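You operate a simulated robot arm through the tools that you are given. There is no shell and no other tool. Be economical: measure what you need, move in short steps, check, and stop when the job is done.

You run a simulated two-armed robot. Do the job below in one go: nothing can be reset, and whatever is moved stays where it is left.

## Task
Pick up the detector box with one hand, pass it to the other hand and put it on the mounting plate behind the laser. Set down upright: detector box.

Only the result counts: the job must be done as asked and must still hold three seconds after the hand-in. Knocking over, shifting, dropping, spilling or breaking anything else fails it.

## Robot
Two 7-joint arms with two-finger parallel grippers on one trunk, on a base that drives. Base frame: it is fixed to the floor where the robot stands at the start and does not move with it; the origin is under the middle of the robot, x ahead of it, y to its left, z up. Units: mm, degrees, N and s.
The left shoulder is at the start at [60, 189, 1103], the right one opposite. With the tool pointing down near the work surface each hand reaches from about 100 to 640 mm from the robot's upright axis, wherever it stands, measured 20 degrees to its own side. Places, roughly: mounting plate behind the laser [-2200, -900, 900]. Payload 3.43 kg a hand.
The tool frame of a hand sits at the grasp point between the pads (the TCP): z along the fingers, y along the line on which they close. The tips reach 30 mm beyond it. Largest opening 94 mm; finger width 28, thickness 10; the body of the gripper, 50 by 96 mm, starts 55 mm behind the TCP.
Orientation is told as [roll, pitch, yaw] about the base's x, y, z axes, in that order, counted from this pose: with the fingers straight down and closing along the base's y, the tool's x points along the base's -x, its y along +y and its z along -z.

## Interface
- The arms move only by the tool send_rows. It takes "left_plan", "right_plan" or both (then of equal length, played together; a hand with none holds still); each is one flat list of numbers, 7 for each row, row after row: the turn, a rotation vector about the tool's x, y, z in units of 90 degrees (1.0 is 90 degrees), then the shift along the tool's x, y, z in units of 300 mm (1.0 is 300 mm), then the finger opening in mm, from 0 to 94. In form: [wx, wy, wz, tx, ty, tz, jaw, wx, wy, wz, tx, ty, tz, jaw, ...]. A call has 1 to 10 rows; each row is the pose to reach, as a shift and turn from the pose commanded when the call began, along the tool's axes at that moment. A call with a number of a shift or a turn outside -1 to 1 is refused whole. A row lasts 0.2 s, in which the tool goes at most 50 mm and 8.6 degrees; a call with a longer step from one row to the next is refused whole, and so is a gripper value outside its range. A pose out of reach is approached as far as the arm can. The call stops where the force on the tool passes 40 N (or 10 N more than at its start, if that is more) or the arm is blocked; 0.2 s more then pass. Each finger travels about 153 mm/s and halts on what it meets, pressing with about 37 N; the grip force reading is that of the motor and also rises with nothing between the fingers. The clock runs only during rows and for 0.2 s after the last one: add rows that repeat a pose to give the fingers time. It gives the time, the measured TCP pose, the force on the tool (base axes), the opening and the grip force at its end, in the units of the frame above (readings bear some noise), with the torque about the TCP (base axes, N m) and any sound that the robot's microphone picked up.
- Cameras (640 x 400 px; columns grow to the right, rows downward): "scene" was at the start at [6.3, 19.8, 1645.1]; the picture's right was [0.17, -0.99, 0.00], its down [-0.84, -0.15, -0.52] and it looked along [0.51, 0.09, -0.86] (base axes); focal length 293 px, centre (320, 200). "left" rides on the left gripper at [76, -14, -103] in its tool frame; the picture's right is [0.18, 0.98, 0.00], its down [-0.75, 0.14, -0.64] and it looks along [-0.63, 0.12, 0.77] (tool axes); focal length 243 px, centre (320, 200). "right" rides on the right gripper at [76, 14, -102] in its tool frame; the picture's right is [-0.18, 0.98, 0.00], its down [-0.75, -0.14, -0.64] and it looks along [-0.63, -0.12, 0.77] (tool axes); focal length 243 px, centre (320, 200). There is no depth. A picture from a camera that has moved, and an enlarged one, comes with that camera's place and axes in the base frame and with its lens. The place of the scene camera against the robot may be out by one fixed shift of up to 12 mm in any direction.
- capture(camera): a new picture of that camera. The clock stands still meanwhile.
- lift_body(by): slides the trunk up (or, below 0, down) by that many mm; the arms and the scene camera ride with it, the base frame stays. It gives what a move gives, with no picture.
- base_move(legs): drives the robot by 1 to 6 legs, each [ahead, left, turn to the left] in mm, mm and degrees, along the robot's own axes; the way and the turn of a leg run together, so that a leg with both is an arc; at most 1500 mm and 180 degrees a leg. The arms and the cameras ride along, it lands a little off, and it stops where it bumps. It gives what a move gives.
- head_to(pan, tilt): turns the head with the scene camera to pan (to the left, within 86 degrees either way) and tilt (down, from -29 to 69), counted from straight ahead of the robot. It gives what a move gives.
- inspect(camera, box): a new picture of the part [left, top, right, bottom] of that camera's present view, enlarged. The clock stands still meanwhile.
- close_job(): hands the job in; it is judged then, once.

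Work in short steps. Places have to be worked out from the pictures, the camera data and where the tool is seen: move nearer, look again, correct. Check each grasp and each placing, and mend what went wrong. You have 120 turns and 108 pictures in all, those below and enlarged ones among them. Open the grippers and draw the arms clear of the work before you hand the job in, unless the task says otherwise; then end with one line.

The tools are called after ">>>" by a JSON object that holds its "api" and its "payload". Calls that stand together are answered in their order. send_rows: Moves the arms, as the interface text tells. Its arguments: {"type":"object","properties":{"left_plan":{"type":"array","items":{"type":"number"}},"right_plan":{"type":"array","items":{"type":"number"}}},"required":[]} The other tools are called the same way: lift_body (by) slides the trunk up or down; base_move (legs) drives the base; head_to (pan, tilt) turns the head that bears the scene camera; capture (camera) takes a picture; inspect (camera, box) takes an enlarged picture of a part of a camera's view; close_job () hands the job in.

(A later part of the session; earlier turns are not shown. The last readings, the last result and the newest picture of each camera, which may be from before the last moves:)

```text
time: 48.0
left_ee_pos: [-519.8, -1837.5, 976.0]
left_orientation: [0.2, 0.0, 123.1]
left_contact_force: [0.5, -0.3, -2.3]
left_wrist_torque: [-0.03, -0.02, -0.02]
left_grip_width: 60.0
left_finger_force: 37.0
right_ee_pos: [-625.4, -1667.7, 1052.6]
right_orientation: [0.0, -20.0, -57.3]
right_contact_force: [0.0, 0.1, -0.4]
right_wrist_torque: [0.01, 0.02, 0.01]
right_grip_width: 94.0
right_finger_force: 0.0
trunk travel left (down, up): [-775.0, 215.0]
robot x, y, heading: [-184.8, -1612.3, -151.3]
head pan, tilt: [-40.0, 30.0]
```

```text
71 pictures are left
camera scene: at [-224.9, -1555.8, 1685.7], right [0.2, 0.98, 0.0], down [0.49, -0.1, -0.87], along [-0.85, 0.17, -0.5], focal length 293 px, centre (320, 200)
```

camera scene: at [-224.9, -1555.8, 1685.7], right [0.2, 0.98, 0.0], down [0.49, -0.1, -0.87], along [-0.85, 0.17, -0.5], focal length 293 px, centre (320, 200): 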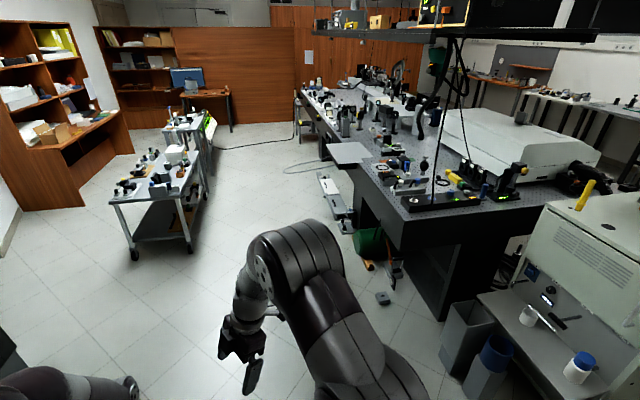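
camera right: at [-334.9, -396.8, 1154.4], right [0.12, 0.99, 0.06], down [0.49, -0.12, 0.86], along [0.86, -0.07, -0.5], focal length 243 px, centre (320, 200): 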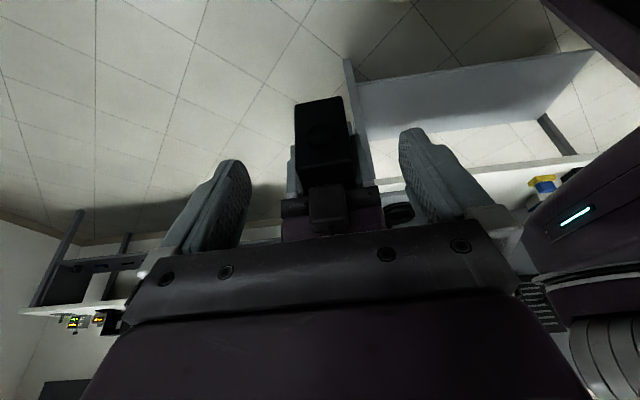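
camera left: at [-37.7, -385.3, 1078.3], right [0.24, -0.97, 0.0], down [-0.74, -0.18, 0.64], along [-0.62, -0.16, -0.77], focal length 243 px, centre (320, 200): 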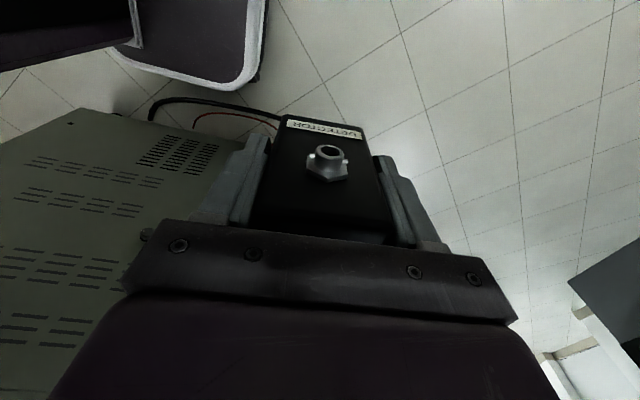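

The rough place coincides with a grey plate jutting out from the table edge at (350,152). I zoom in on it.

>>> {"api": "inspect", "payload": {"camera": "scene", "box": [280, 80, 480, 220]}}

>>> {"api": "inspect", "payload": {"camera": "scene", "box": [100, 90, 420, 310]}}

```text
2.86 times, centred on (380, 150) of scene
camera zoom: at [-224.9, -1555.8, 1685.7], right [0.2, 0.98, 0.0], down [0.49, -0.1, -0.87], along [-0.85, 0.17, -0.5], focal length 837 px, centre (149, 343)
```

zoom: 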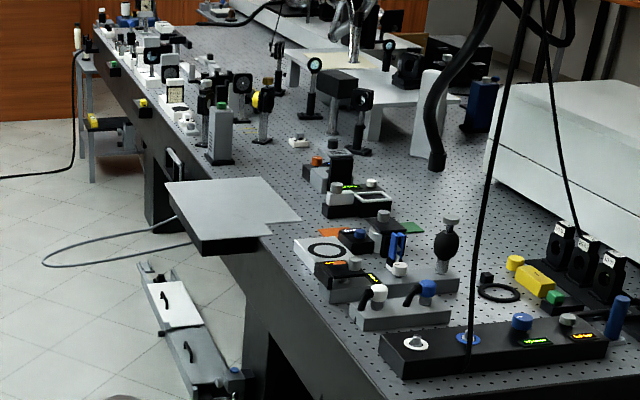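

```text
1.82 times, centred on (260, 200) of scene
camera zoom: at [-224.9, -1555.8, 1685.7], right [0.2, 0.98, 0.0], down [0.49, -0.1, -0.87], along [-0.85, 0.17, -0.5], focal length 533 px, centre (429, 200)
```

zoom: 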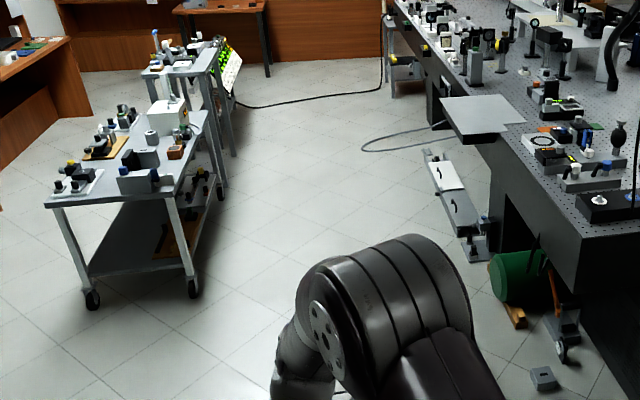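

The plate is the empty grey slab overhanging the table edge (about x −2440…−2020, y −1070…−790). It's freely accessible. Here the floor is open, so I set up the hand-over: left turns to yaw −30 relative to the robot, right untilts, moves aside and begins unwinding.

>>> {"api": "send_rows", "payload": {"left_plan": [0, 0, -0.09, 0, 0, 0, 20, 0, 0, -0.18, 0, 0, 0, 20, 0, 0, -0.27, 0, 0, 0, 20, 0, 0, -0.36, 0, 0, 0, 20, 0, 0, -0.45, 0, 0, 0, 20, 0, 0, -0.54, 0, 0, 0, 20, 0, 0, -0.617, 0, 0, 0, 20], "right_plan": [0, 0.074, 0, 0.1, 0, -0.04, 94, 0, 0.148, 0, 0.2, 0, -0.08, 94, 0, 0.222, 0, 0.3, 0, -0.12, 94, 0, 0.222, 0, 0.35, 0, -0.15, 94, 0, 0.222, 0, 0.35, 0, -0.15, 94, 0, 0.222, 0, 0.35, 0, -0.15, 94, 0, 0.222, 0, 0.35, 0, -0.15, 94]}}

>>> {"api": "send_rows", "payload": {"right_plan": [0, 0, 0.095, 0, 0, 0, 94, 0, 0, 0.19, 0, 0, 0, 94, 0, 0, 0.285, 0, 0, 0, 94, 0, 0, 0.38, 0, 0, 0, 94, 0, 0, 0.475, 0, 0, 0, 94, 0, 0, 0.57, 0, 0, 0, 94, 0, 0, 0.665, 0, 0, 0, 94, 0, 0, 0.76, 0, 0, 0, 94, 0, 0, 0.855, 0, 0, 0, 94, 0, 0, 0.95, 0, 0, 0, 94]}}

>>> {"api": "send_rows", "payload": {"right_plan": [0, 0, 0.095, 0, 0, 0, 94, 0, 0, 0.19, 0, 0, 0, 94, 0, 0, 0.285, 0, 0, 0, 94, 0, 0, 0.38, 0, 0, 0, 94, 0, 0, 0.475, 0, 0, 0, 94, 0, 0, 0.57, 0, 0, 0, 94, 0, 0, 0.665, 0, 0, 0, 94, 0, 0, 0.76, 0, 0, 0, 94, 0, 0, 0.855, 0, 0, 0, 94, 0, 0, 0.95, 0, 0, 0, 94]}}

```text
time: 49.6
left_ee_pos: [-519.9, -1838.2, 974.4]
left_orientation: [0.0, 0.0, 178.7]
left_contact_force: [-0.3, -0.4, -1.9]
left_wrist_torque: [-0.01, -0.02, 0.0]
left_grip_width: 59.9
left_finger_force: 36.6
right_ee_pos: [-686.2, -1572.3, 1061.1]
right_orientation: [-0.1, 0.1, -57.2]
right_contact_force: [0.4, 0.0, -0.3]
right_wrist_torque: [-0.02, -0.03, -0.02]
right_grip_width: 94.2
right_finger_force: 0.1
trunk travel left (down, up): [-775.0, 215.0]
robot x, y, heading: [-186.9, -1612.8, -151.4]
head pan, tilt: [-40.0, 30.0]
```

```text
time: 51.8
left_ee_pos: [-518.6, -1837.2, 974.3]
left_orientation: [0.0, -0.1, 178.7]
left_contact_force: [0.2, 0.2, -0.6]
left_wrist_torque: [0.01, -0.02, -0.02]
left_grip_width: 59.8
left_finger_force: 37.4
right_ee_pos: [-686.3, -1572.3, 1059.0]
right_orientation: [0.0, 0.0, -142.9]
right_contact_force: [-0.2, -1.0, 0.3]
right_wrist_torque: [0.0, 0.02, -0.01]
right_grip_width: 94.1
right_finger_force: 0.1
trunk travel left (down, up): [-775.0, 215.0]
robot x, y, heading: [-185.6, -1612.0, -151.1]
head pan, tilt: [-40.0, 30.0]
```

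```text
time: 54.0
left_ee_pos: [-519.8, -1837.4, 974.7]
left_orientation: [0.0, -0.1, 178.7]
left_contact_force: [0.3, 0.3, -1.4]
left_wrist_torque: [-0.02, -0.02, 0.02]
left_grip_width: 59.8
left_finger_force: 37.3
right_ee_pos: [-687.7, -1571.9, 1059.3]
right_orientation: [0.0, 0.0, 131.7]
right_contact_force: [-0.9, -0.4, -0.4]
right_wrist_torque: [-0.02, -0.04, 0.02]
right_grip_width: 94.1
right_finger_force: 0.1
trunk travel left (down, up): [-775.0, 215.0]
robot x, y, heading: [-190.5, -1607.8, -151.5]
head pan, tilt: [-40.0, 30.0]
```

Right hand unwinds fine. I finish its yaw (to 88.7) and then pitch it up level, pointing along −y towards the box.

>>> {"api": "send_rows", "payload": {"right_plan": [0, 0, 0.095, 0, 0, 0, 94, 0, 0, 0.19, 0, 0, 0, 94, 0, 0, 0.285, 0, 0, 0, 94, 0, 0, 0.38, 0, 0, 0, 94, 0, 0, 0.475, 0, 0, 0, 94, 0, 0, 0.478, 0, 0, 0, 94]}}

>>> {"api": "send_rows", "payload": {"right_plan": [0, 0.095, 0, 0, 0, 0, 94, 0, 0.19, 0, 0, 0, 0, 94, 0, 0.285, 0, 0, 0, 0, 94, 0, 0.38, 0, 0, 0, 0, 94, 0, 0.475, 0, 0, 0, 0, 94, 0, 0.57, 0, 0, 0, 0, 94, 0, 0.665, 0, 0, 0, 0, 94, 0, 0.76, 0, 0, 0, 0, 94, 0, 0.855, 0, 0, 0, 0, 94, 0, 0.95, 0, 0, 0, 0, 94]}}

>>> {"api": "capture", "payload": {"camera": "right"}}

```text
time: 55.4
left_ee_pos: [-520.0, -1837.7, 975.2]
left_orientation: [0.0, -0.1, 178.8]
left_contact_force: [0.1, 0.2, -1.7]
left_wrist_torque: [0.02, -0.02, -0.01]
left_grip_width: 60.0
left_finger_force: 36.9
right_ee_pos: [-687.8, -1573.0, 1058.7]
right_orientation: [0.0, -0.1, 88.7]
right_contact_force: [0.7, 0.8, 0.6]
right_wrist_torque: [-0.04, 0.02, 0.04]
right_grip_width: 94.0
right_finger_force: 0.1
trunk travel left (down, up): [-775.0, 215.0]
robot x, y, heading: [-187.0, -1612.0, -151.4]
head pan, tilt: [-40.0, 30.0]
```

```text
time: 57.6
left_ee_pos: [-518.9, -1837.8, 974.3]
left_orientation: [0.0, -0.1, 178.7]
left_contact_force: [-0.2, -0.9, -1.6]
left_wrist_torque: [0.03, -0.03, -0.03]
left_grip_width: 59.7
left_finger_force: 37.2
right_ee_pos: [-672.5, -1584.2, 1053.3]
right_orientation: [0.3, 51.0, 89.0]
right_contact_force: [-0.2, 0.5, -0.2]
right_wrist_torque: [-0.02, 0.0, 0.0]
right_grip_width: 94.2
right_finger_force: 0.0
right hand out of reach, approached as far as the arm can: row 6, 7, 8, 9, 10
trunk travel left (down, up): [-775.0, 215.0]
robot x, y, heading: [-185.5, -1611.0, -151.4]
head pan, tilt: [-40.0, 30.0]
```

```text
68 pictures are left
camera right: at [-686.1, -1552.8, 1176.2], right [-0.98, 0.14, -0.14], down [0.16, 0.97, -0.18], along [0.11, -0.2, -0.97], focal length 243 px, centre (320, 200)
```

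right: 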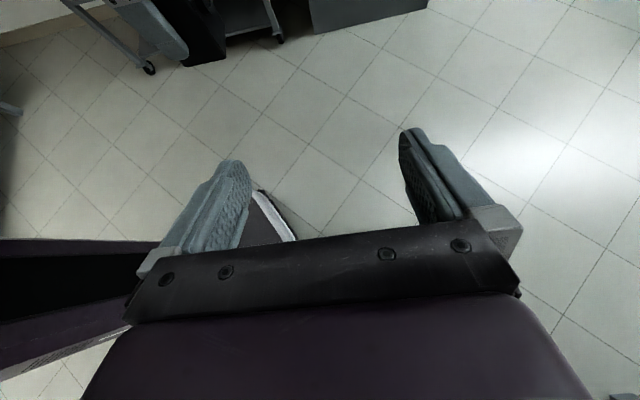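

The tilt stopped at 51° there (too far out to the right). Closer to the robot's midline it should work better, so I move towards the stand-off.

>>> {"api": "send_rows", "payload": {"right_plan": [0, 0, 0, -0.0126, -0.103, 0.086, 94, 0, 0, 0, -0.025, -0.206, 0.172, 94, 0, 0, 0, -0.038, -0.309, 0.258, 94, 0, 0, 0, -0.05, -0.412, 0.344, 94, 0, 0, 0, -0.063, -0.513, 0.43, 94, 0, 0, 0, -0.063, -0.513, 0.43, 94]}}

```text
time: 59.0
left_ee_pos: [-520.0, -1838.1, 974.0]
left_orientation: [0.0, -0.1, 178.7]
left_contact_force: [-0.4, 0.2, -1.7]
left_wrist_torque: [-0.06, 0.01, -0.05]
left_grip_width: 59.7
left_finger_force: 37.5
right_ee_pos: [-519.9, -1676.2, 955.3]
right_orientation: [0.3, 51.0, 88.9]
right_contact_force: [-0.6, 0.6, 0.2]
right_wrist_torque: [-0.02, -0.02, 0.01]
right_grip_width: 94.1
right_finger_force: 0.1
trunk travel left (down, up): [-775.0, 215.0]
robot x, y, heading: [-190.1, -1608.7, -151.2]
head pan, tilt: [-40.0, 30.0]
```

The commanded frame follows the measured one. I now try the remaining 39° of tilt at this position.

>>> {"api": "send_rows", "payload": {"right_plan": [0, 0.09, 0, 0.05, 0.01, 0, 94, 0, 0.18, 0, 0.1, 0.03, -0.01, 94, 0, 0.27, 0, 0.174, 0.047, -0.012, 94, 0, 0.36, 0, 0.174, 0.047, -0.012, 94, 0, 0.433, 0, 0.174, 0.047, -0.012, 94, 0, 0.433, 0, 0.174, 0.047, -0.012, 94]}}

>>> {"api": "capture", "payload": {"camera": "right"}}

```text
time: 60.4
left_ee_pos: [-518.3, -1838.1, 974.6]
left_orientation: [0.0, -0.1, 178.8]
left_contact_force: [-0.2, 0.8, -1.4]
left_wrist_torque: [0.01, -0.03, 0.05]
left_grip_width: 59.8
left_finger_force: 37.3
right_ee_pos: [-531.0, -1724.1, 994.2]
right_orientation: [-0.2, 59.1, 87.9]
right_contact_force: [-1.1, 0.0, -0.5]
right_wrist_torque: [0.0, 0.01, 0.0]
right_grip_width: 93.9
right_finger_force: 0.0
right hand out of reach, approached as far as the arm can: row 1, 2, 3, 4, 5, 6
trunk travel left (down, up): [-775.0, 215.0]
robot x, y, heading: [-186.1, -1608.6, -151.3]
head pan, tilt: [-40.0, 30.0]
```

```text
67 pictures are left
camera right: at [-544.8, -1674.1, 1112.4], right [-0.98, 0.13, -0.16], down [0.17, 0.93, -0.32], along [0.11, -0.34, -0.93], focal length 243 px, centre (320, 200)
```

right: 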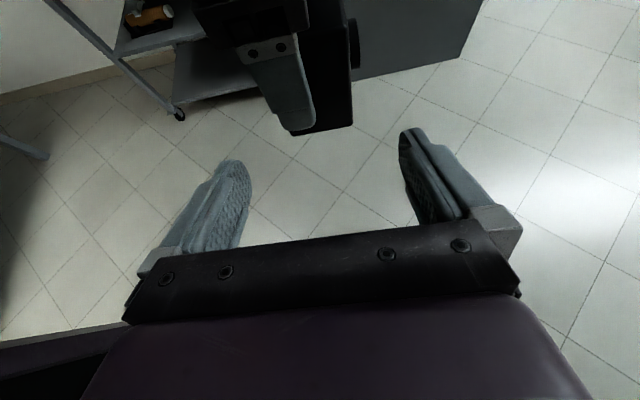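

The level pose stops at 59° with this heading. I back off 60 mm and test whether a hand pointing straight to the robot's left (30° less wrist yaw) can go level.

>>> {"api": "send_rows", "payload": {"right_plan": [0.07, 0, -0.043, -0.05, 0, -0.08, 94, 0.14, 0, -0.086, -0.103, 0, -0.171, 94, 0.21, 0, -0.129, -0.103, 0, -0.171, 94, 0.286, 0, -0.172, -0.103, 0, -0.171, 94, 0.286, 0, -0.172, -0.103, 0, -0.171, 94]}}

>>> {"api": "send_rows", "payload": {"right_plan": [0, 0.09, 0, 0, 0, 0, 94, 0, 0.18, 0, 0, 0, 0, 94, 0, 0.27, 0, 0, 0, 0, 94, 0, 0.34, 0, 0, 0, 0, 94, 0, 0.34, 0, 0, 0, 0, 94]}}

>>> {"api": "head_to", "payload": {"pan": 0, "tilt": 55}}

>>> {"api": "capture", "payload": {"camera": "scene"}}

```text
time: 61.6
left_ee_pos: [-518.3, -1838.1, 973.9]
left_orientation: [0.0, -0.1, 178.7]
left_contact_force: [0.1, -0.1, -0.9]
left_wrist_torque: [-0.02, 0.0, -0.01]
left_grip_width: 59.8
left_finger_force: 36.9
right_ee_pos: [-504.9, -1660.7, 977.2]
right_orientation: [-0.1, 58.5, 116.4]
right_contact_force: [-0.7, 0.5, -0.1]
right_wrist_torque: [0.01, 0.0, -0.02]
right_grip_width: 93.9
right_finger_force: 0.0
right hand out of reach, approached as far as the arm can: row 1, 2, 3, 4, 5
trunk travel left (down, up): [-775.0, 215.0]
robot x, y, heading: [-188.3, -1612.2, -151.2]
head pan, tilt: [-40.0, 30.0]
```

```text
time: 62.8
left_ee_pos: [-517.8, -1833.3, 976.6]
left_orientation: [0.3, -0.2, 178.7]
left_contact_force: [0.6, -0.2, -0.9]
left_wrist_torque: [-0.01, 0.01, -0.01]
left_grip_width: 60.1
left_finger_force: 36.8
right_ee_pos: [-382.6, -1562.1, 943.6]
right_orientation: [2.0, 87.8, 120.1]
right_contact_force: [0.5, 0.1, 0.0]
right_wrist_torque: [0.02, -0.01, -0.05]
right_grip_width: 94.3
right_finger_force: 0.1
right hand out of reach, approached as far as the arm can: row 1, 2, 3, 4, 5
trunk travel left (down, up): [-775.0, 215.0]
robot x, y, heading: [-189.5, -1609.8, -151.6]
head pan, tilt: [-40.0, 30.0]
```

```text
time: 63.9
left_ee_pos: [-519.4, -1836.9, 975.2]
left_orientation: [0.0, -0.2, 178.7]
left_contact_force: [-0.1, 0.0, -2.1]
left_wrist_torque: [0.0, -0.06, -0.01]
left_grip_width: 59.9
left_finger_force: 37.2
right_ee_pos: [-384.3, -1565.6, 942.5]
right_orientation: [-6.0, 87.5, 112.0]
right_contact_force: [0.4, -0.3, -1.1]
right_wrist_torque: [-0.03, -0.02, 0.0]
right_grip_width: 94.0
right_finger_force: 0.0
trunk travel left (down, up): [-775.0, 215.0]
robot x, y, heading: [-181.7, -1612.5, -151.4]
head pan, tilt: [0.0, 55.0]
```

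```text
66 pictures are left
camera scene: at [-199.2, -1607.4, 1649.8], right [-0.48, 0.88, 0.0], down [0.72, 0.39, -0.57], along [-0.5, -0.28, -0.82], focal length 293 px, centre (320, 200)
```

scene: 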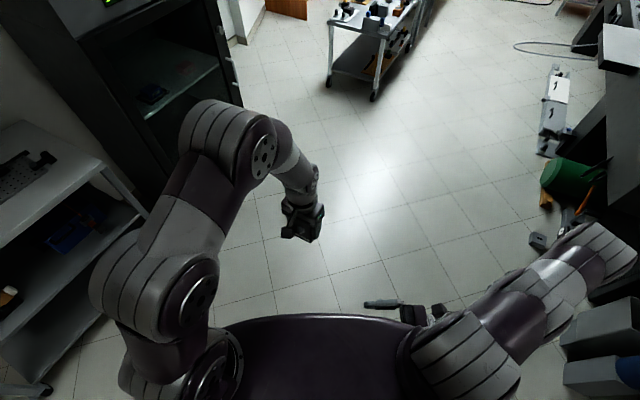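

Level is only possible close to the chest, too near for the plate. New plan: the left hand re-grips higher on the box using the plate as support, and the right hand takes the box's lower back half at about 45° with its camera underneath. I unwind the right hand and test that pose's reach.

>>> {"api": "send_rows", "payload": {"right_plan": [0, -0.09, 0, 0.033, 0.07, -0.02, 94, 0, -0.18, 0, 0.066, 0.14, -0.04, 94, 0, -0.27, 0, 0.1, 0.21, -0.06, 94, 0, -0.36, 0, 0.133, 0.28, -0.08, 94, 0, -0.45, 0, 0.166, 0.35, -0.1, 94, 0, -0.54, 0, 0.2, 0.42, -0.12, 94, 0, -0.63, 0, 0.233, 0.5, -0.14, 94, 0, -0.72, 0, 0.266, 0.6, -0.16, 94, 0, -0.81, 0, 0.3, 0.7, -0.18, 94, 0, -0.9, 0, 0.333, 0.8, -0.2, 94]}}

>>> {"api": "send_rows", "payload": {"right_plan": [0, 0, -0.095, 0, 0, 0, 94, 0, 0, -0.19, 0, 0, 0, 94, 0, 0, -0.285, 0, 0, 0, 94, 0, 0, -0.38, 0, 0, 0, 94, 0, 0, -0.475, 0, 0, 0, 94, 0, 0, -0.57, 0, 0, 0, 94, 0, 0, -0.665, 0, 0, 0, 94, 0, 0, -0.76, 0, 0, 0, 94, 0, 0, -0.855, 0, 0, 0, 94, 0, 0, -0.95, 0, 0, 0, 94]}}

```text
time: 64.7
left_ee_pos: [-518.8, -1838.8, 974.8]
left_orientation: [0.0, -0.1, 178.7]
left_contact_force: [0.2, 0.4, -2.5]
left_wrist_torque: [0.01, -0.01, -0.03]
left_grip_width: 60.0
left_finger_force: 37.0
right_ee_pos: [-439.9, -1574.8, 964.1]
right_orientation: [1.8, 67.4, 120.6]
right_contact_force: [-2.9, 0.7, -2.6]
right_wrist_torque: [-0.28, -0.06, 0.19]
right_grip_width: 93.7
right_finger_force: 0.1
trunk travel left (down, up): [-775.0, 215.0]
robot x, y, heading: [-186.4, -1608.4, -151.3]
head pan, tilt: [0.0, 55.0]
stopped in row 3 (right hand): the force on the tool passed its limit at 123 N (the readings are from after the stop); the commanded pose is now the measured one
```

```text
time: 65.7
left_ee_pos: [-518.3, -1837.6, 974.5]
left_orientation: [0.0, -0.1, 178.7]
left_contact_force: [-1.1, -0.2, -1.0]
left_wrist_torque: [-0.01, -0.03, -0.03]
left_grip_width: 60.0
left_finger_force: 37.2
right_ee_pos: [-443.1, -1574.2, 963.6]
right_orientation: [53.8, 48.9, 179.0]
right_contact_force: [-10.9, 3.0, 4.7]
right_wrist_torque: [-0.12, -1.31, 0.91]
right_grip_width: 94.1
right_finger_force: 0.1
trunk travel left (down, up): [-775.0, 215.0]
robot x, y, heading: [-188.1, -1609.7, -151.3]
head pan, tilt: [0.0, 55.0]
stopped in row 5 (right hand): the force on the tool passed its limit at 62 N (the readings are from after the stop); the commanded pose is now the measured one
```

The right hand touched something, probably my own trunk. I look before moving on.

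>>> {"api": "capture", "payload": {"camera": "scene"}}

>>> {"api": "capture", "payload": {"camera": "right"}}

```text
65 pictures are left
camera scene: at [-199.3, -1608.1, 1649.7], right [-0.48, 0.88, 0.0], down [0.72, 0.39, -0.57], along [-0.5, -0.28, -0.82], focal length 293 px, centre (320, 200)
```

scene: 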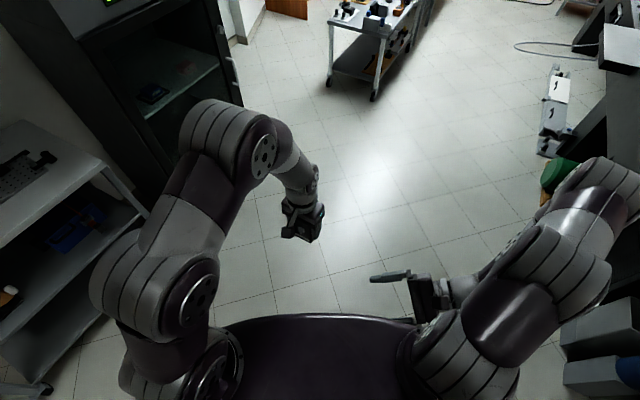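

```text
64 pictures are left
camera right: at [-447.1, -1500.5, 1068.8], right [-0.73, -0.57, 0.38], down [-0.68, 0.61, -0.39], along [-0.01, -0.55, -0.84], focal length 243 px, centre (320, 200)
```

right: 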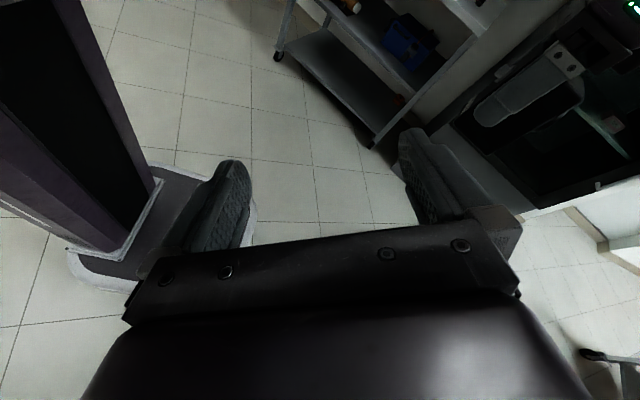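

The right wrist sits near its own upper arm. I move it straight forward and up, away from the body, without turning.

>>> {"api": "send_rows", "payload": {"right_plan": [0, 0, 0, -0.045, 0.13, -0.014, 94, 0, 0, 0, -0.09, 0.26, -0.028, 94, 0, 0, 0, -0.134, 0.39, -0.042, 94, 0, 0, 0, -0.179, 0.52, -0.056, 94, 0, 0, 0, -0.224, 0.651, -0.07, 94, 0, 0, 0, -0.224, 0.651, -0.07, 94]}}

>>> {"api": "capture", "payload": {"camera": "scene"}}

```text
time: 67.1
left_ee_pos: [-518.3, -1837.7, 974.9]
left_orientation: [0.0, -0.1, 178.7]
left_contact_force: [0.1, -0.4, -1.7]
left_wrist_torque: [-0.01, -0.05, 0.01]
left_grip_width: 59.9
left_finger_force: 36.7
right_ee_pos: [-468.9, -1604.6, 967.1]
right_orientation: [53.7, 49.0, 179.1]
right_contact_force: [0.0, 0.7, 0.2]
right_wrist_torque: [-0.01, -0.03, 0.01]
right_grip_width: 94.1
right_finger_force: 0.1
right hand out of reach, approached as far as the arm can: row 1, 2, 3, 4, 5, 6
trunk travel left (down, up): [-775.0, 215.0]
robot x, y, heading: [-188.1, -1609.4, -151.1]
head pan, tilt: [0.0, 55.0]
```

```text
63 pictures are left
camera scene: at [-199.5, -1607.9, 1649.7], right [-0.48, 0.88, 0.0], down [0.72, 0.39, -0.57], along [-0.5, -0.28, -0.82], focal length 293 px, centre (320, 200)
```

scene: 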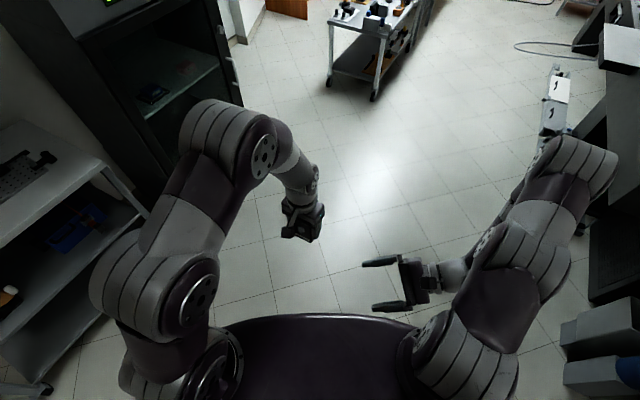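

It gained some room. I rotate the tool back to vertical while easing forward.

>>> {"api": "send_rows", "payload": {"right_plan": [0.05, -0.075, 0, -0.006, 0.036, -0.006, 94, 0.1, -0.15, 0, -0.012, 0.072, -0.012, 94, 0.156, -0.225, 0, -0.018, 0.108, -0.018, 94, 0.21, -0.3, 0, -0.025, 0.145, -0.025, 94, 0.263, -0.378, 0, -0.031, 0.18, -0.031, 94, 0.316, -0.454, 0, -0.037, 0.216, -0.037, 94, 0.368, -0.53, 0, -0.044, 0.253, -0.044, 94, 0.421, -0.605, 0, -0.05, 0.29, -0.05, 94, 0.421, -0.605, 0, -0.05, 0.29, -0.05, 94]}}

>>> {"api": "capture", "payload": {"camera": "scene"}}

```text
time: 69.1
left_ee_pos: [-519.5, -1837.2, 975.5]
left_orientation: [0.0, -0.1, 178.6]
left_contact_force: [0.1, 0.5, -1.1]
left_wrist_torque: [0.01, -0.02, 0.0]
left_grip_width: 60.0
left_finger_force: 37.5
right_ee_pos: [-538.7, -1641.6, 1005.5]
right_orientation: [0.8, 0.6, 153.1]
right_contact_force: [-0.1, -0.4, -1.0]
right_wrist_torque: [-0.03, -0.03, 0.02]
right_grip_width: 93.8
right_finger_force: 0.1
trunk travel left (down, up): [-775.0, 215.0]
robot x, y, heading: [-185.2, -1608.5, -151.3]
head pan, tilt: [0.0, 55.0]
```

```text
62 pictures are left
camera scene: at [-199.5, -1607.1, 1649.7], right [-0.48, 0.88, 0.0], down [0.72, 0.39, -0.57], along [-0.5, -0.28, -0.82], focal length 293 px, centre (320, 200)
```

scene: 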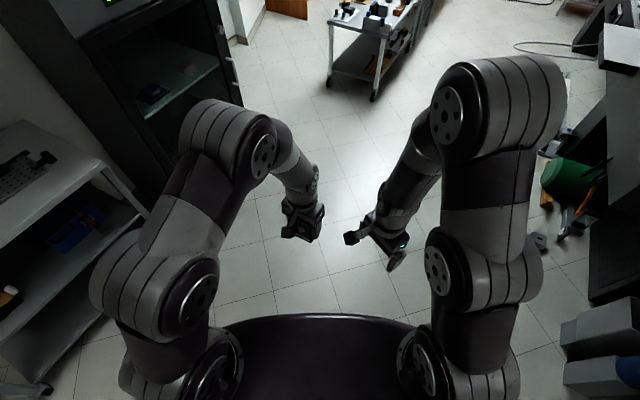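

The right arm is back in its normal posture. I turn it to yaw +90 relative to the robot while moving it a bit out and forward.

>>> {"api": "send_rows", "payload": {"right_plan": [0, 0, -0.095, -0.1, 0.03, 0, 94, 0, 0, -0.19, -0.2, 0.06, 0, 94, 0, 0, -0.285, -0.305, 0.091, 0, 94, 0, 0, -0.38, -0.305, 0.091, 0, 94, 0, 0, -0.475, -0.305, 0.091, 0, 94, 0, 0, -0.57, -0.305, 0.091, 0, 94, 0, 0, -0.665, -0.305, 0.091, 0, 94, 0, 0, -0.76, -0.305, 0.091, 0, 94, 0, 0, -0.855, -0.305, 0.091, 0, 94, 0, 0, -0.95, -0.305, 0.091, 0, 94]}}

>>> {"api": "send_rows", "payload": {"right_plan": [0, 0, -0.095, 0, 0, 0, 94, 0, 0, -0.19, 0, 0, 0, 94, 0, 0, -0.285, 0, 0, 0, 94, 0, 0, -0.38, 0, 0, 0, 94, 0, 0, -0.475, 0, 0, 0, 94, 0, 0, -0.57, 0, 0, 0, 94, 0, 0, -0.66, 0, 0, 0, 94, 0, 0, -0.66, 0, 0, 0, 94]}}

```text
time: 71.3
left_ee_pos: [-519.1, -1838.3, 975.1]
left_orientation: [-0.1, -0.1, 178.7]
left_contact_force: [0.5, 0.0, -1.7]
left_wrist_torque: [0.0, -0.03, -0.01]
left_grip_width: 60.3
left_finger_force: 37.2
right_ee_pos: [-630.9, -1623.6, 1005.9]
right_orientation: [0.7, -0.5, -121.3]
right_contact_force: [0.2, 0.0, -0.7]
right_wrist_torque: [-0.04, -0.01, -0.04]
right_grip_width: 93.9
right_finger_force: 0.1
trunk travel left (down, up): [-775.0, 215.0]
robot x, y, heading: [-185.5, -1609.4, -151.5]
head pan, tilt: [0.0, 55.0]
```

```text
time: 73.1
left_ee_pos: [-518.8, -1837.3, 975.5]
left_orientation: [0.0, -0.1, 178.7]
left_contact_force: [0.5, 0.9, -2.0]
left_wrist_torque: [-0.01, -0.04, -0.01]
left_grip_width: 59.7
left_finger_force: 36.5
right_ee_pos: [-630.5, -1625.3, 1004.3]
right_orientation: [-0.3, -1.0, -62.1]
right_contact_force: [-0.3, 0.1, -0.3]
right_wrist_torque: [0.02, 0.0, 0.0]
right_grip_width: 94.0
right_finger_force: 0.0
trunk travel left (down, up): [-775.0, 215.0]
robot x, y, heading: [-188.4, -1609.0, -151.2]
head pan, tilt: [0.0, 55.0]
```

Now I test the 45° tilt of the right hand here.

>>> {"api": "send_rows", "payload": {"right_plan": [0, -0.09, 0, 0, 0, 0, 94, 0, -0.18, 0, 0, 0, 0, 94, 0, -0.27, 0, 0, 0, 0, 94, 0, -0.36, 0, 0, 0, 0, 94, 0, -0.45, 0, 0, 0, 0, 94, 0, -0.5, 0, 0, 0, 0, 94, 0, -0.5, 0, 0, 0, 0, 94]}}

```text
time: 74.7
left_ee_pos: [-518.3, -1836.8, 975.4]
left_orientation: [0.1, -0.1, 178.6]
left_contact_force: [0.6, -0.2, -1.7]
left_wrist_torque: [0.0, 0.0, 0.01]
left_grip_width: 59.9
left_finger_force: 37.3
right_ee_pos: [-631.8, -1623.0, 1005.1]
right_orientation: [-0.4, -45.1, -62.0]
right_contact_force: [-0.6, -0.1, -0.3]
right_wrist_torque: [0.0, 0.03, -0.02]
right_grip_width: 94.1
right_finger_force: 0.0
trunk travel left (down, up): [-775.0, 215.0]
robot x, y, heading: [-189.0, -1611.2, -151.3]
head pan, tilt: [0.0, 55.0]
```

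The tilted pose is reachable. I now drive to the plate: turn to face −x, go 2040 mm, then turn right to face the table.

>>> {"api": "base_move", "payload": {"legs": [[0, 0, -28.7], [1020, 0, 0], [1020, 0, 0]]}}

>>> {"api": "head_to", "payload": {"pan": -60, "tilt": 40}}

>>> {"api": "capture", "payload": {"camera": "scene"}}

```text
time: 86.3
left_ee_pos: [-2638.1, -1657.8, 973.9]
left_orientation: [0.0, 0.0, 149.9]
left_contact_force: [0.2, -0.5, -1.9]
left_wrist_torque: [-0.05, 0.0, -0.04]
left_grip_width: 59.9
left_finger_force: 36.7
right_ee_pos: [-2635.6, -1416.3, 1006.6]
right_orientation: [-0.4, -45.0, -90.6]
right_contact_force: [0.0, 0.2, -0.2]
right_wrist_torque: [-0.04, 0.0, 0.0]
right_grip_width: 94.0
right_finger_force: 0.0
trunk travel left (down, up): [-775.0, 215.0]
robot x, y, heading: [-2238.1, -1621.4, 180.1]
head pan, tilt: [0.0, 55.0]
```

```text
time: 87.6
left_ee_pos: [-2638.0, -1658.1, 974.5]
left_orientation: [0.1, -0.1, 149.9]
left_contact_force: [-0.3, 0.1, -2.1]
left_wrist_torque: [-0.01, 0.01, -0.01]
left_grip_width: 60.0
left_finger_force: 37.1
right_ee_pos: [-2635.5, -1415.0, 1006.8]
right_orientation: [-0.2, -45.0, -90.7]
right_contact_force: [-0.6, 0.1, -0.4]
right_wrist_torque: [-0.04, 0.0, 0.02]
right_grip_width: 93.9
right_finger_force: 0.2
trunk travel left (down, up): [-775.0, 215.0]
robot x, y, heading: [-2237.4, -1618.3, 180.2]
head pan, tilt: [-60.0, 40.0]
```

```text
61 pictures are left
camera scene: at [-2222.4, -1536.3, 1670.4], right [0.87, 0.5, 0.0], down [0.32, -0.56, -0.77], along [-0.38, 0.66, -0.64], focal length 293 px, centre (320, 200)
```

scene: 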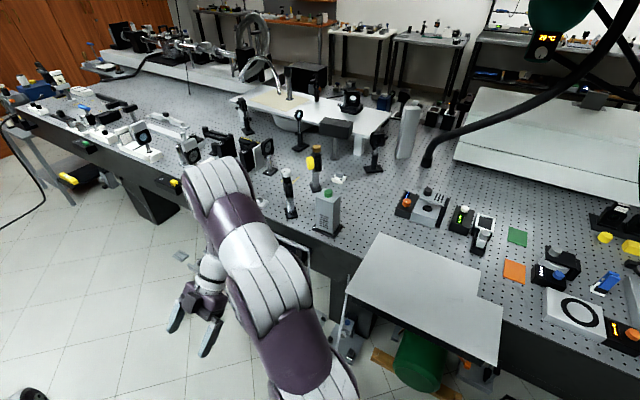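

The plate spans about x −2403…−1989, y −1065…−800 and is empty; the box should go near its middle. I turn right 90° to face it and come closer.

>>> {"api": "base_move", "payload": {"legs": [[0, 0, -90], [0, -30, 0], [190, 0, 0]]}}

>>> {"api": "head_to", "payload": {"pan": 0, "tilt": 52}}

>>> {"api": "capture", "payload": {"camera": "scene"}}

>>> {"api": "capture", "payload": {"camera": "left"}}

>>> {"api": "capture", "payload": {"camera": "right"}}

```text
time: 93.4
left_ee_pos: [-2262.1, -1031.5, 975.4]
left_orientation: [0.0, -0.1, 61.1]
left_contact_force: [-0.2, -0.7, -1.3]
left_wrist_torque: [-0.01, 0.0, -0.01]
left_grip_width: 59.9
left_finger_force: 36.8
right_ee_pos: [-2018.6, -1028.5, 1005.8]
right_orientation: [-0.3, -44.9, -179.5]
right_contact_force: [0.2, -1.3, -1.4]
right_wrist_torque: [0.02, 0.0, 0.01]
right_grip_width: 94.0
right_finger_force: 0.1
trunk travel left (down, up): [-775.0, 215.0]
robot x, y, heading: [-2212.6, -1427.3, 91.2]
head pan, tilt: [-60.0, 40.0]
```

```text
time: 94.7
left_ee_pos: [-2259.9, -1030.7, 975.2]
left_orientation: [0.0, -0.1, 61.2]
left_contact_force: [0.1, -0.9, -2.0]
left_wrist_torque: [-0.06, 0.0, 0.03]
left_grip_width: 60.2
left_finger_force: 36.9
right_ee_pos: [-2019.1, -1027.7, 1004.5]
right_orientation: [-0.1, -44.9, -179.6]
right_contact_force: [-0.2, 0.3, -0.7]
right_wrist_torque: [-0.02, 0.02, 0.03]
right_grip_width: 94.2
right_finger_force: 0.0
trunk travel left (down, up): [-775.0, 215.0]
robot x, y, heading: [-2212.9, -1429.7, 91.2]
head pan, tilt: [0.0, 52.0]
```

```text
60 pictures are left
camera scene: at [-2213.5, -1405.8, 1653.6], right [1.0, 0.02, 0.0], down [0.01, -0.79, -0.62], along [-0.01, 0.62, -0.79], focal length 293 px, centre (320, 200)
```

scene: 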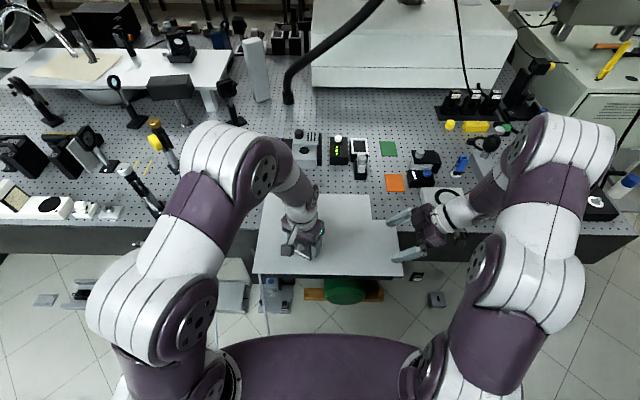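

```text
59 pictures are left
camera left: at [-2286.1, -1104.7, 1077.9], right [-0.95, 0.31, 0.0], down [0.24, 0.73, 0.64], along [0.2, 0.61, -0.77], focal length 243 px, centre (320, 200)
```

left: 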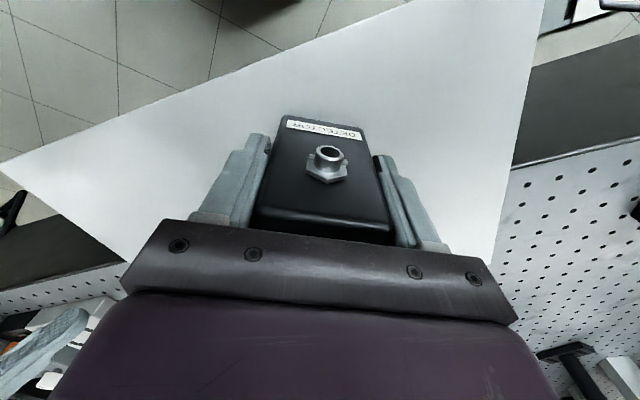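

```text
58 pictures are left
camera right: at [-1892.1, -1043.1, 1024.5], right [-0.13, -0.98, 0.13], down [-0.08, 0.14, 0.99], along [-0.99, 0.11, -0.1], focal length 243 px, centre (320, 200)
```

right: 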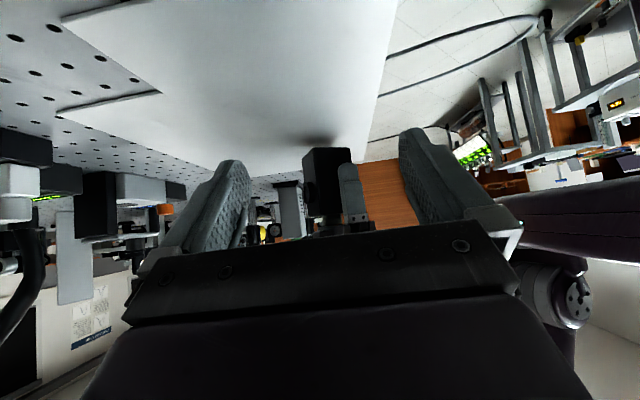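

The box hangs about 35 mm over the plate. I move the left hand so the box stands over the plate's middle, with the connector facing the robot's left.

>>> {"api": "send_rows", "payload": {"left_plan": [0, 0, 0.085, -0.046, 0.003, 0, 20, 0, 0, 0.17, -0.092, 0.007, 0, 20, 0, 0, 0.255, -0.138, 0.01, 0, 20, 0, 0, 0.34, -0.184, 0.014, 0, 20, 0, 0, 0.425, -0.23, 0.017, 0, 20, 0, 0, 0.51, -0.276, 0.021, 0, 20, 0, 0, 0.595, -0.322, 0.024, 0, 20, 0, 0, 0.667, -0.369, 0.028, 0, 20, 0, 0, 0.667, -0.369, 0.028, 0, 20]}}

>>> {"api": "capture", "payload": {"camera": "left"}}

>>> {"api": "capture", "payload": {"camera": "right"}}

```text
time: 96.7
left_ee_pos: [-2214.5, -929.5, 976.6]
left_orientation: [0.1, 0.0, 1.0]
left_contact_force: [0.0, 0.8, -1.0]
left_wrist_torque: [0.01, 0.03, 0.0]
left_grip_width: 60.0
left_finger_force: 36.7
right_ee_pos: [-2019.1, -1029.3, 1005.3]
right_orientation: [-0.3, -45.1, -179.5]
right_contact_force: [0.2, -0.7, 0.1]
right_wrist_torque: [0.01, 0.02, 0.03]
right_grip_width: 93.9
right_finger_force: 0.0
trunk travel left (down, up): [-775.0, 215.0]
robot x, y, heading: [-2213.2, -1429.8, 91.2]
head pan, tilt: [0.0, 52.0]
```

```text
57 pictures are left
camera left: at [-2291.0, -945.5, 1079.2], right [-0.2, 0.98, 0.0], down [0.75, 0.15, 0.64], along [0.63, 0.13, -0.77], focal length 243 px, centre (320, 200)
```

left: 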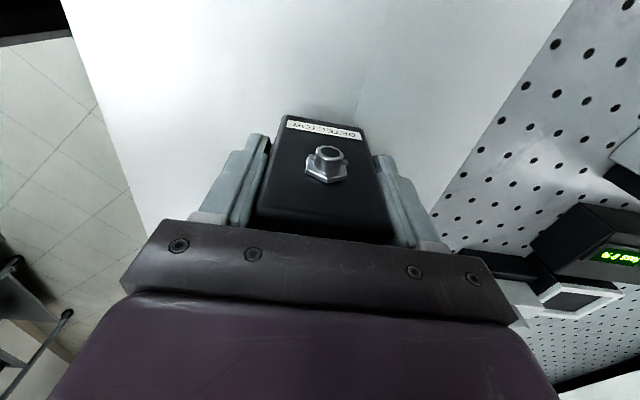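

```text
56 pictures are left
camera right: at [-1892.3, -1043.3, 1024.7], right [-0.13, -0.98, 0.13], down [-0.08, 0.14, 0.99], along [-0.99, 0.11, -0.1], focal length 243 px, centre (320, 200)
```

right: 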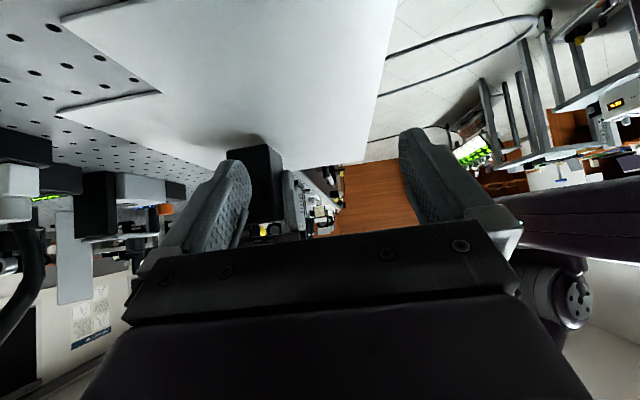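

I lower by 24 mm, then feel for contact in small steps.

>>> {"api": "send_rows", "payload": {"left_plan": [0, 0, 0, 0, 0, 0.03, 20, 0, 0, 0, 0, 0, 0.06, 20, 0, 0, 0, 0, 0, 0.08, 20, 0, 0, 0, 0, 0, 0.08, 20]}}

>>> {"api": "inspect", "payload": {"camera": "right", "box": [180, 100, 340, 250]}}

```text
time: 97.7
left_ee_pos: [-2215.2, -930.2, 954.2]
left_orientation: [0.5, 0.0, 1.1]
left_contact_force: [0.1, 5.0, 27.5]
left_wrist_torque: [-0.59, -0.06, 0.1]
left_grip_width: 60.3
left_finger_force: 37.1
right_ee_pos: [-2017.7, -1031.6, 1006.3]
right_orientation: [-0.4, -45.1, -179.4]
right_contact_force: [-1.0, -1.1, 0.5]
right_wrist_torque: [-0.01, -0.02, 0.02]
right_grip_width: 93.8
right_finger_force: 0.1
trunk travel left (down, up): [-775.0, 215.0]
robot x, y, heading: [-2212.5, -1431.0, 91.2]
head pan, tilt: [0.0, 52.0]
```

```text
2.67 times, centred on (260, 175) of right
camera zoom: at [-1892.3, -1045.2, 1025.6], right [-0.13, -0.98, 0.12], down [-0.08, 0.14, 0.99], along [-0.99, 0.11, -0.1], focal length 647 px, centre (480, 267)
```

zoom: 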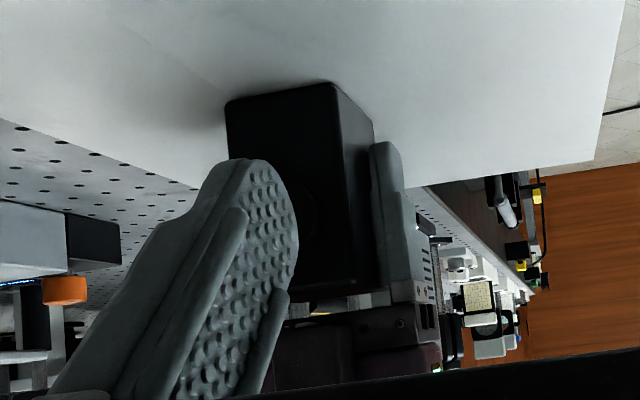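

Contact: 27 N, box standing on the plate. I relieve the press, open the left hand and rise to measure the free-standing box for a higher grip.

>>> {"api": "send_rows", "payload": {"left_plan": [0, 0, 0, 0, 0, -0.005, 20, 0, 0, 0, 0, 0, -0.007, 20, 0, 0, 0, 0, 0, -0.007, 80, 0, 0, 0, 0, 0, -0.007, 94, 0, 0, 0, 0, 0, -0.007, 94, 0, 0, 0, 0, 0, -0.1, 94, 0, 0, 0, 0, 0, -0.2, 94, 0, 0, 0, 0, 0, -0.2, 94]}}

>>> {"api": "inspect", "payload": {"camera": "right", "box": [180, 100, 340, 250]}}

>>> {"api": "capture", "payload": {"camera": "left"}}

```text
time: 99.5
left_ee_pos: [-2215.0, -928.6, 1011.1]
left_orientation: [0.0, 0.0, 1.1]
left_contact_force: [0.3, -0.4, 0.1]
left_wrist_torque: [-0.03, -0.01, 0.0]
left_grip_width: 94.1
left_finger_force: 0.0
right_ee_pos: [-2018.8, -1027.3, 1006.0]
right_orientation: [-0.1, -45.1, -179.7]
right_contact_force: [0.4, 0.4, 0.4]
right_wrist_torque: [-0.02, 0.03, 0.0]
right_grip_width: 93.9
right_finger_force: 0.0
trunk travel left (down, up): [-775.0, 215.0]
robot x, y, heading: [-2212.4, -1430.2, 91.1]
head pan, tilt: [0.0, 52.0]
```

```text
2.67 times, centred on (260, 175) of right
camera zoom: at [-1892.1, -1042.8, 1024.4], right [-0.13, -0.98, 0.13], down [-0.08, 0.14, 0.99], along [-0.99, 0.11, -0.1], focal length 647 px, centre (480, 267)
```

zoom: 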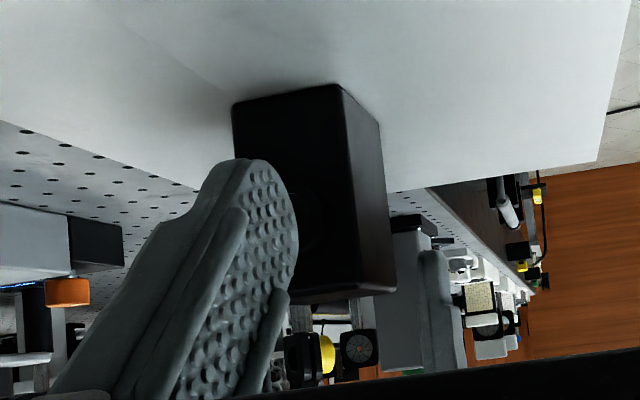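

```text
53 pictures are left
camera left: at [-2290.2, -944.8, 1114.5], right [-0.2, 0.98, 0.0], down [0.75, 0.15, 0.64], along [0.63, 0.13, -0.77], focal length 243 px, centre (320, 200)
```

left: 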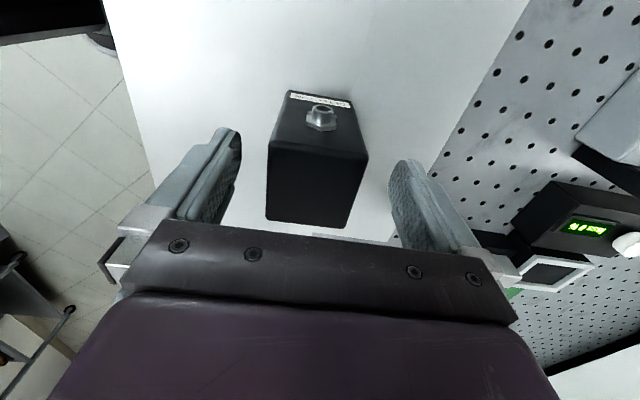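

From this near-horizontal view the box is about 92 mm tall (z≈905–998), centre ≈[-2199, -932]. I re-grip with the left TCP at z≈970 — 15 mm higher than before — and test-lift 40 mm gently.

>>> {"api": "send_rows", "payload": {"left_plan": [0, 0, 0, 0, -0.008, 0.07, 94, 0, 0, 0, 0, -0.008, 0.137, 94, 0, 0, 0, 0, -0.008, 0.137, 94, 0, 0, 0, 0, -0.008, 0.137, 50, 0, 0, 0, 0, -0.008, 0.137, 10, 0, 0, 0, 0, -0.008, 0.137, 10, 0, 0, 0, 0, -0.008, 0.137, 10]}}

>>> {"api": "send_rows", "payload": {"left_plan": [0, 0, 0, 0, 0, -0.01, 10, 0, 0, 0, 0, 0, -0.02, 10, 0, 0, 0, 0, 0, -0.04, 10, 0, 0, 0, 0, 0, -0.06, 10, 0, 0, 0, 0, 0, -0.08, 10, 0, 0, 0, 0, 0, -0.1, 10, 0, 0, 0, 0, 0, -0.12, 10, 0, 0, 0, 0, 0, -0.133, 10, 0, 0, 0, 0, 0, -0.133, 10]}}

>>> {"api": "inspect", "payload": {"camera": "right", "box": [180, 100, 340, 250]}}

>>> {"api": "capture", "payload": {"camera": "left"}}

```text
time: 101.1
left_ee_pos: [-2213.8, -930.9, 970.3]
left_orientation: [0.1, 0.0, 1.0]
left_contact_force: [0.7, -0.8, 0.9]
left_wrist_torque: [-0.1, -0.09, 0.02]
left_grip_width: 60.0
left_finger_force: 36.8
right_ee_pos: [-2018.4, -1028.5, 1004.8]
right_orientation: [-0.3, -45.0, -179.6]
right_contact_force: [0.5, -0.7, 0.4]
right_wrist_torque: [0.01, 0.01, 0.0]
right_grip_width: 94.1
right_finger_force: 0.1
trunk travel left (down, up): [-775.0, 215.0]
robot x, y, heading: [-2212.6, -1425.9, 91.1]
head pan, tilt: [0.0, 52.0]
```

```text
time: 103.1
left_ee_pos: [-2215.6, -932.4, 1009.7]
left_orientation: [0.1, 0.1, 1.1]
left_contact_force: [-0.5, 0.4, -2.1]
left_wrist_torque: [0.02, 0.0, 0.02]
left_grip_width: 60.1
left_finger_force: 37.3
right_ee_pos: [-2017.6, -1028.2, 1005.4]
right_orientation: [-0.2, -44.9, -179.7]
right_contact_force: [-0.5, 0.5, 0.9]
right_wrist_torque: [0.01, 0.0, -0.02]
right_grip_width: 93.9
right_finger_force: 0.0
trunk travel left (down, up): [-775.0, 215.0]
robot x, y, heading: [-2212.0, -1431.8, 90.9]
head pan, tilt: [0.0, 52.0]
```

```text
2.67 times, centred on (260, 175) of right
camera zoom: at [-1892.2, -1043.1, 1024.5], right [-0.13, -0.98, 0.13], down [-0.08, 0.14, 0.99], along [-0.99, 0.11, -0.1], focal length 647 px, centre (480, 267)
```

zoom: 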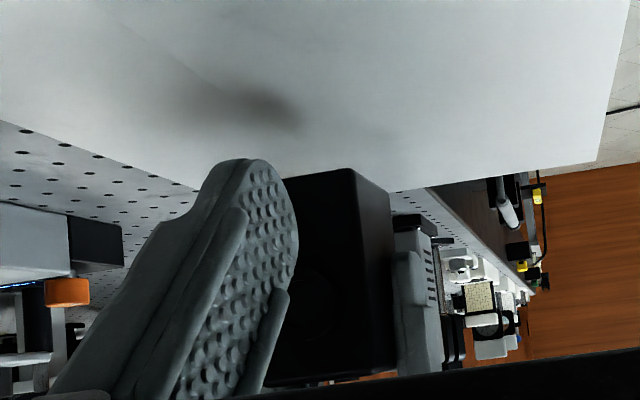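

```text
51 pictures are left
camera left: at [-2291.3, -948.5, 1113.1], right [-0.2, 0.98, 0.0], down [0.75, 0.15, 0.64], along [0.63, 0.13, -0.77], focal length 243 px, centre (320, 200)
```

left: 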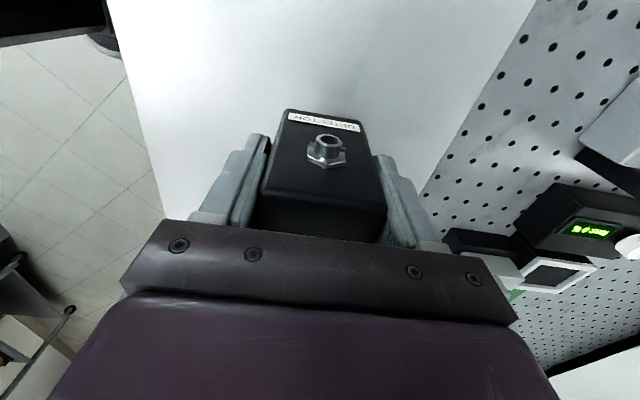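

The higher grip holds the box in the air (bottom z≈945, left tips ≈980). I bring the right hand to a stand-off 120 mm back along its 45° approach line.

>>> {"api": "send_rows", "payload": {"right_plan": [0, 0, 0, -0.08, -0.08, 0.012, 94, 0, 0, 0, -0.16, -0.16, 0.024, 94, 0, 0, 0, -0.24, -0.24, 0.036, 94, 0, 0, 0, -0.313, -0.321, 0.049, 94, 0, 0, 0, -0.313, -0.321, 0.049, 94]}}

>>> {"api": "capture", "payload": {"camera": "right"}}

>>> {"api": "inspect", "payload": {"camera": "scene", "box": [240, 170, 440, 300]}}

```text
time: 104.3
left_ee_pos: [-2214.2, -933.4, 1009.7]
left_orientation: [0.2, 0.0, 1.0]
left_contact_force: [0.6, -0.5, -1.3]
left_wrist_torque: [0.01, 0.03, 0.0]
left_grip_width: 60.1
left_finger_force: 37.4
right_ee_pos: [-2112.9, -952.4, 1045.4]
right_orientation: [-1.1, -44.2, -179.6]
right_contact_force: [-0.5, 0.4, 0.3]
right_wrist_torque: [0.0, 0.01, 0.03]
right_grip_width: 94.2
right_finger_force: 0.1
right hand out of reach, approached as far as the arm can: row 1, 2, 3, 4, 5
trunk travel left (down, up): [-775.0, 215.0]
robot x, y, heading: [-2210.3, -1431.5, 91.2]
head pan, tilt: [0.0, 52.0]
```

```text
50 pictures are left
camera right: at [-1986.6, -968.1, 1065.0], right [-0.14, -0.98, 0.12], down [-0.09, 0.13, 0.99], along [-0.99, 0.12, -0.11], focal length 243 px, centre (320, 200)
```

right: 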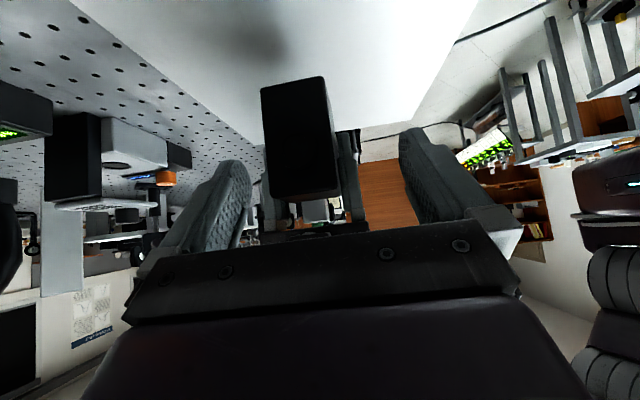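

```text
3.08 times, centred on (340, 235) of scene
camera zoom: at [-2212.9, -1406.4, 1653.6], right [1.0, 0.02, 0.0], down [0.01, -0.79, -0.62], along [-0.01, 0.62, -0.79], focal length 902 px, centre (258, 92)
```

zoom: 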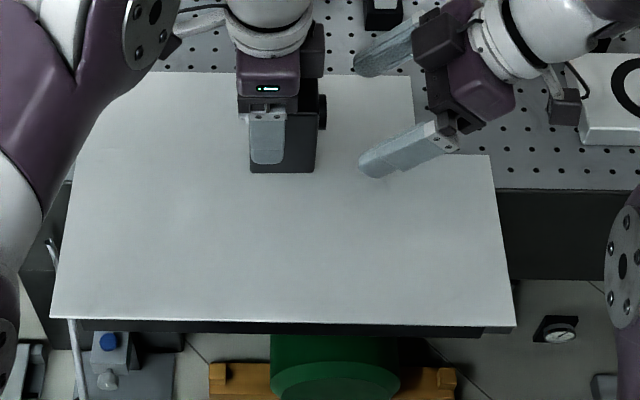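

The right arm runs out of reach at y≈−952. The table's edge is at y≈−930 with the plate overhanging, so I can drive closer: I draw both hands back first, then drive 65 mm ahead.

>>> {"api": "send_rows", "payload": {"left_plan": [0, 0, 0, 0, -0.06, 0, 10, 0, 0, 0, 0, -0.13, 0, 10, 0, 0, 0, 0, -0.2, 0, 10, 0, 0, 0, 0, -0.2, 0, 10], "right_plan": [0, 0, 0, 0, 0.05, 0, 94, 0, 0, 0, 0, 0.1, 0, 94, 0, 0, 0, 0, 0.15, 0, 94, 0, 0, 0, 0, 0.15, 0, 94]}}

>>> {"api": "base_move", "payload": {"legs": [[65, 0, 0]]}}

```text
time: 105.3
left_ee_pos: [-2212.9, -992.1, 1008.5]
left_orientation: [0.1, 0.0, 1.1]
left_contact_force: [-0.2, 1.0, -0.8]
left_wrist_torque: [0.02, 0.0, -0.01]
left_grip_width: 59.7
left_finger_force: 36.9
right_ee_pos: [-2111.0, -996.8, 1043.3]
right_orientation: [-0.2, -45.0, -179.6]
right_contact_force: [-0.1, 0.0, 0.1]
right_wrist_torque: [0.01, -0.02, 0.0]
right_grip_width: 93.8
right_finger_force: 0.1
trunk travel left (down, up): [-775.0, 215.0]
robot x, y, heading: [-2214.6, -1431.1, 91.0]
head pan, tilt: [0.0, 52.0]
```

```text
time: 106.3
left_ee_pos: [-2213.4, -927.0, 1008.9]
left_orientation: [0.1, 0.1, 1.1]
left_contact_force: [0.0, 0.0, -1.8]
left_wrist_torque: [-0.03, 0.0, 0.03]
left_grip_width: 60.1
left_finger_force: 36.3
right_ee_pos: [-2113.0, -933.3, 1045.2]
right_orientation: [-0.3, -45.0, -179.5]
right_contact_force: [-0.3, -1.2, 0.1]
right_wrist_torque: [0.04, -0.01, -0.05]
right_grip_width: 94.3
right_finger_force: 0.1
trunk travel left (down, up): [-775.0, 215.0]
robot x, y, heading: [-2215.0, -1366.8, 91.2]
head pan, tilt: [0.0, 52.0]
```

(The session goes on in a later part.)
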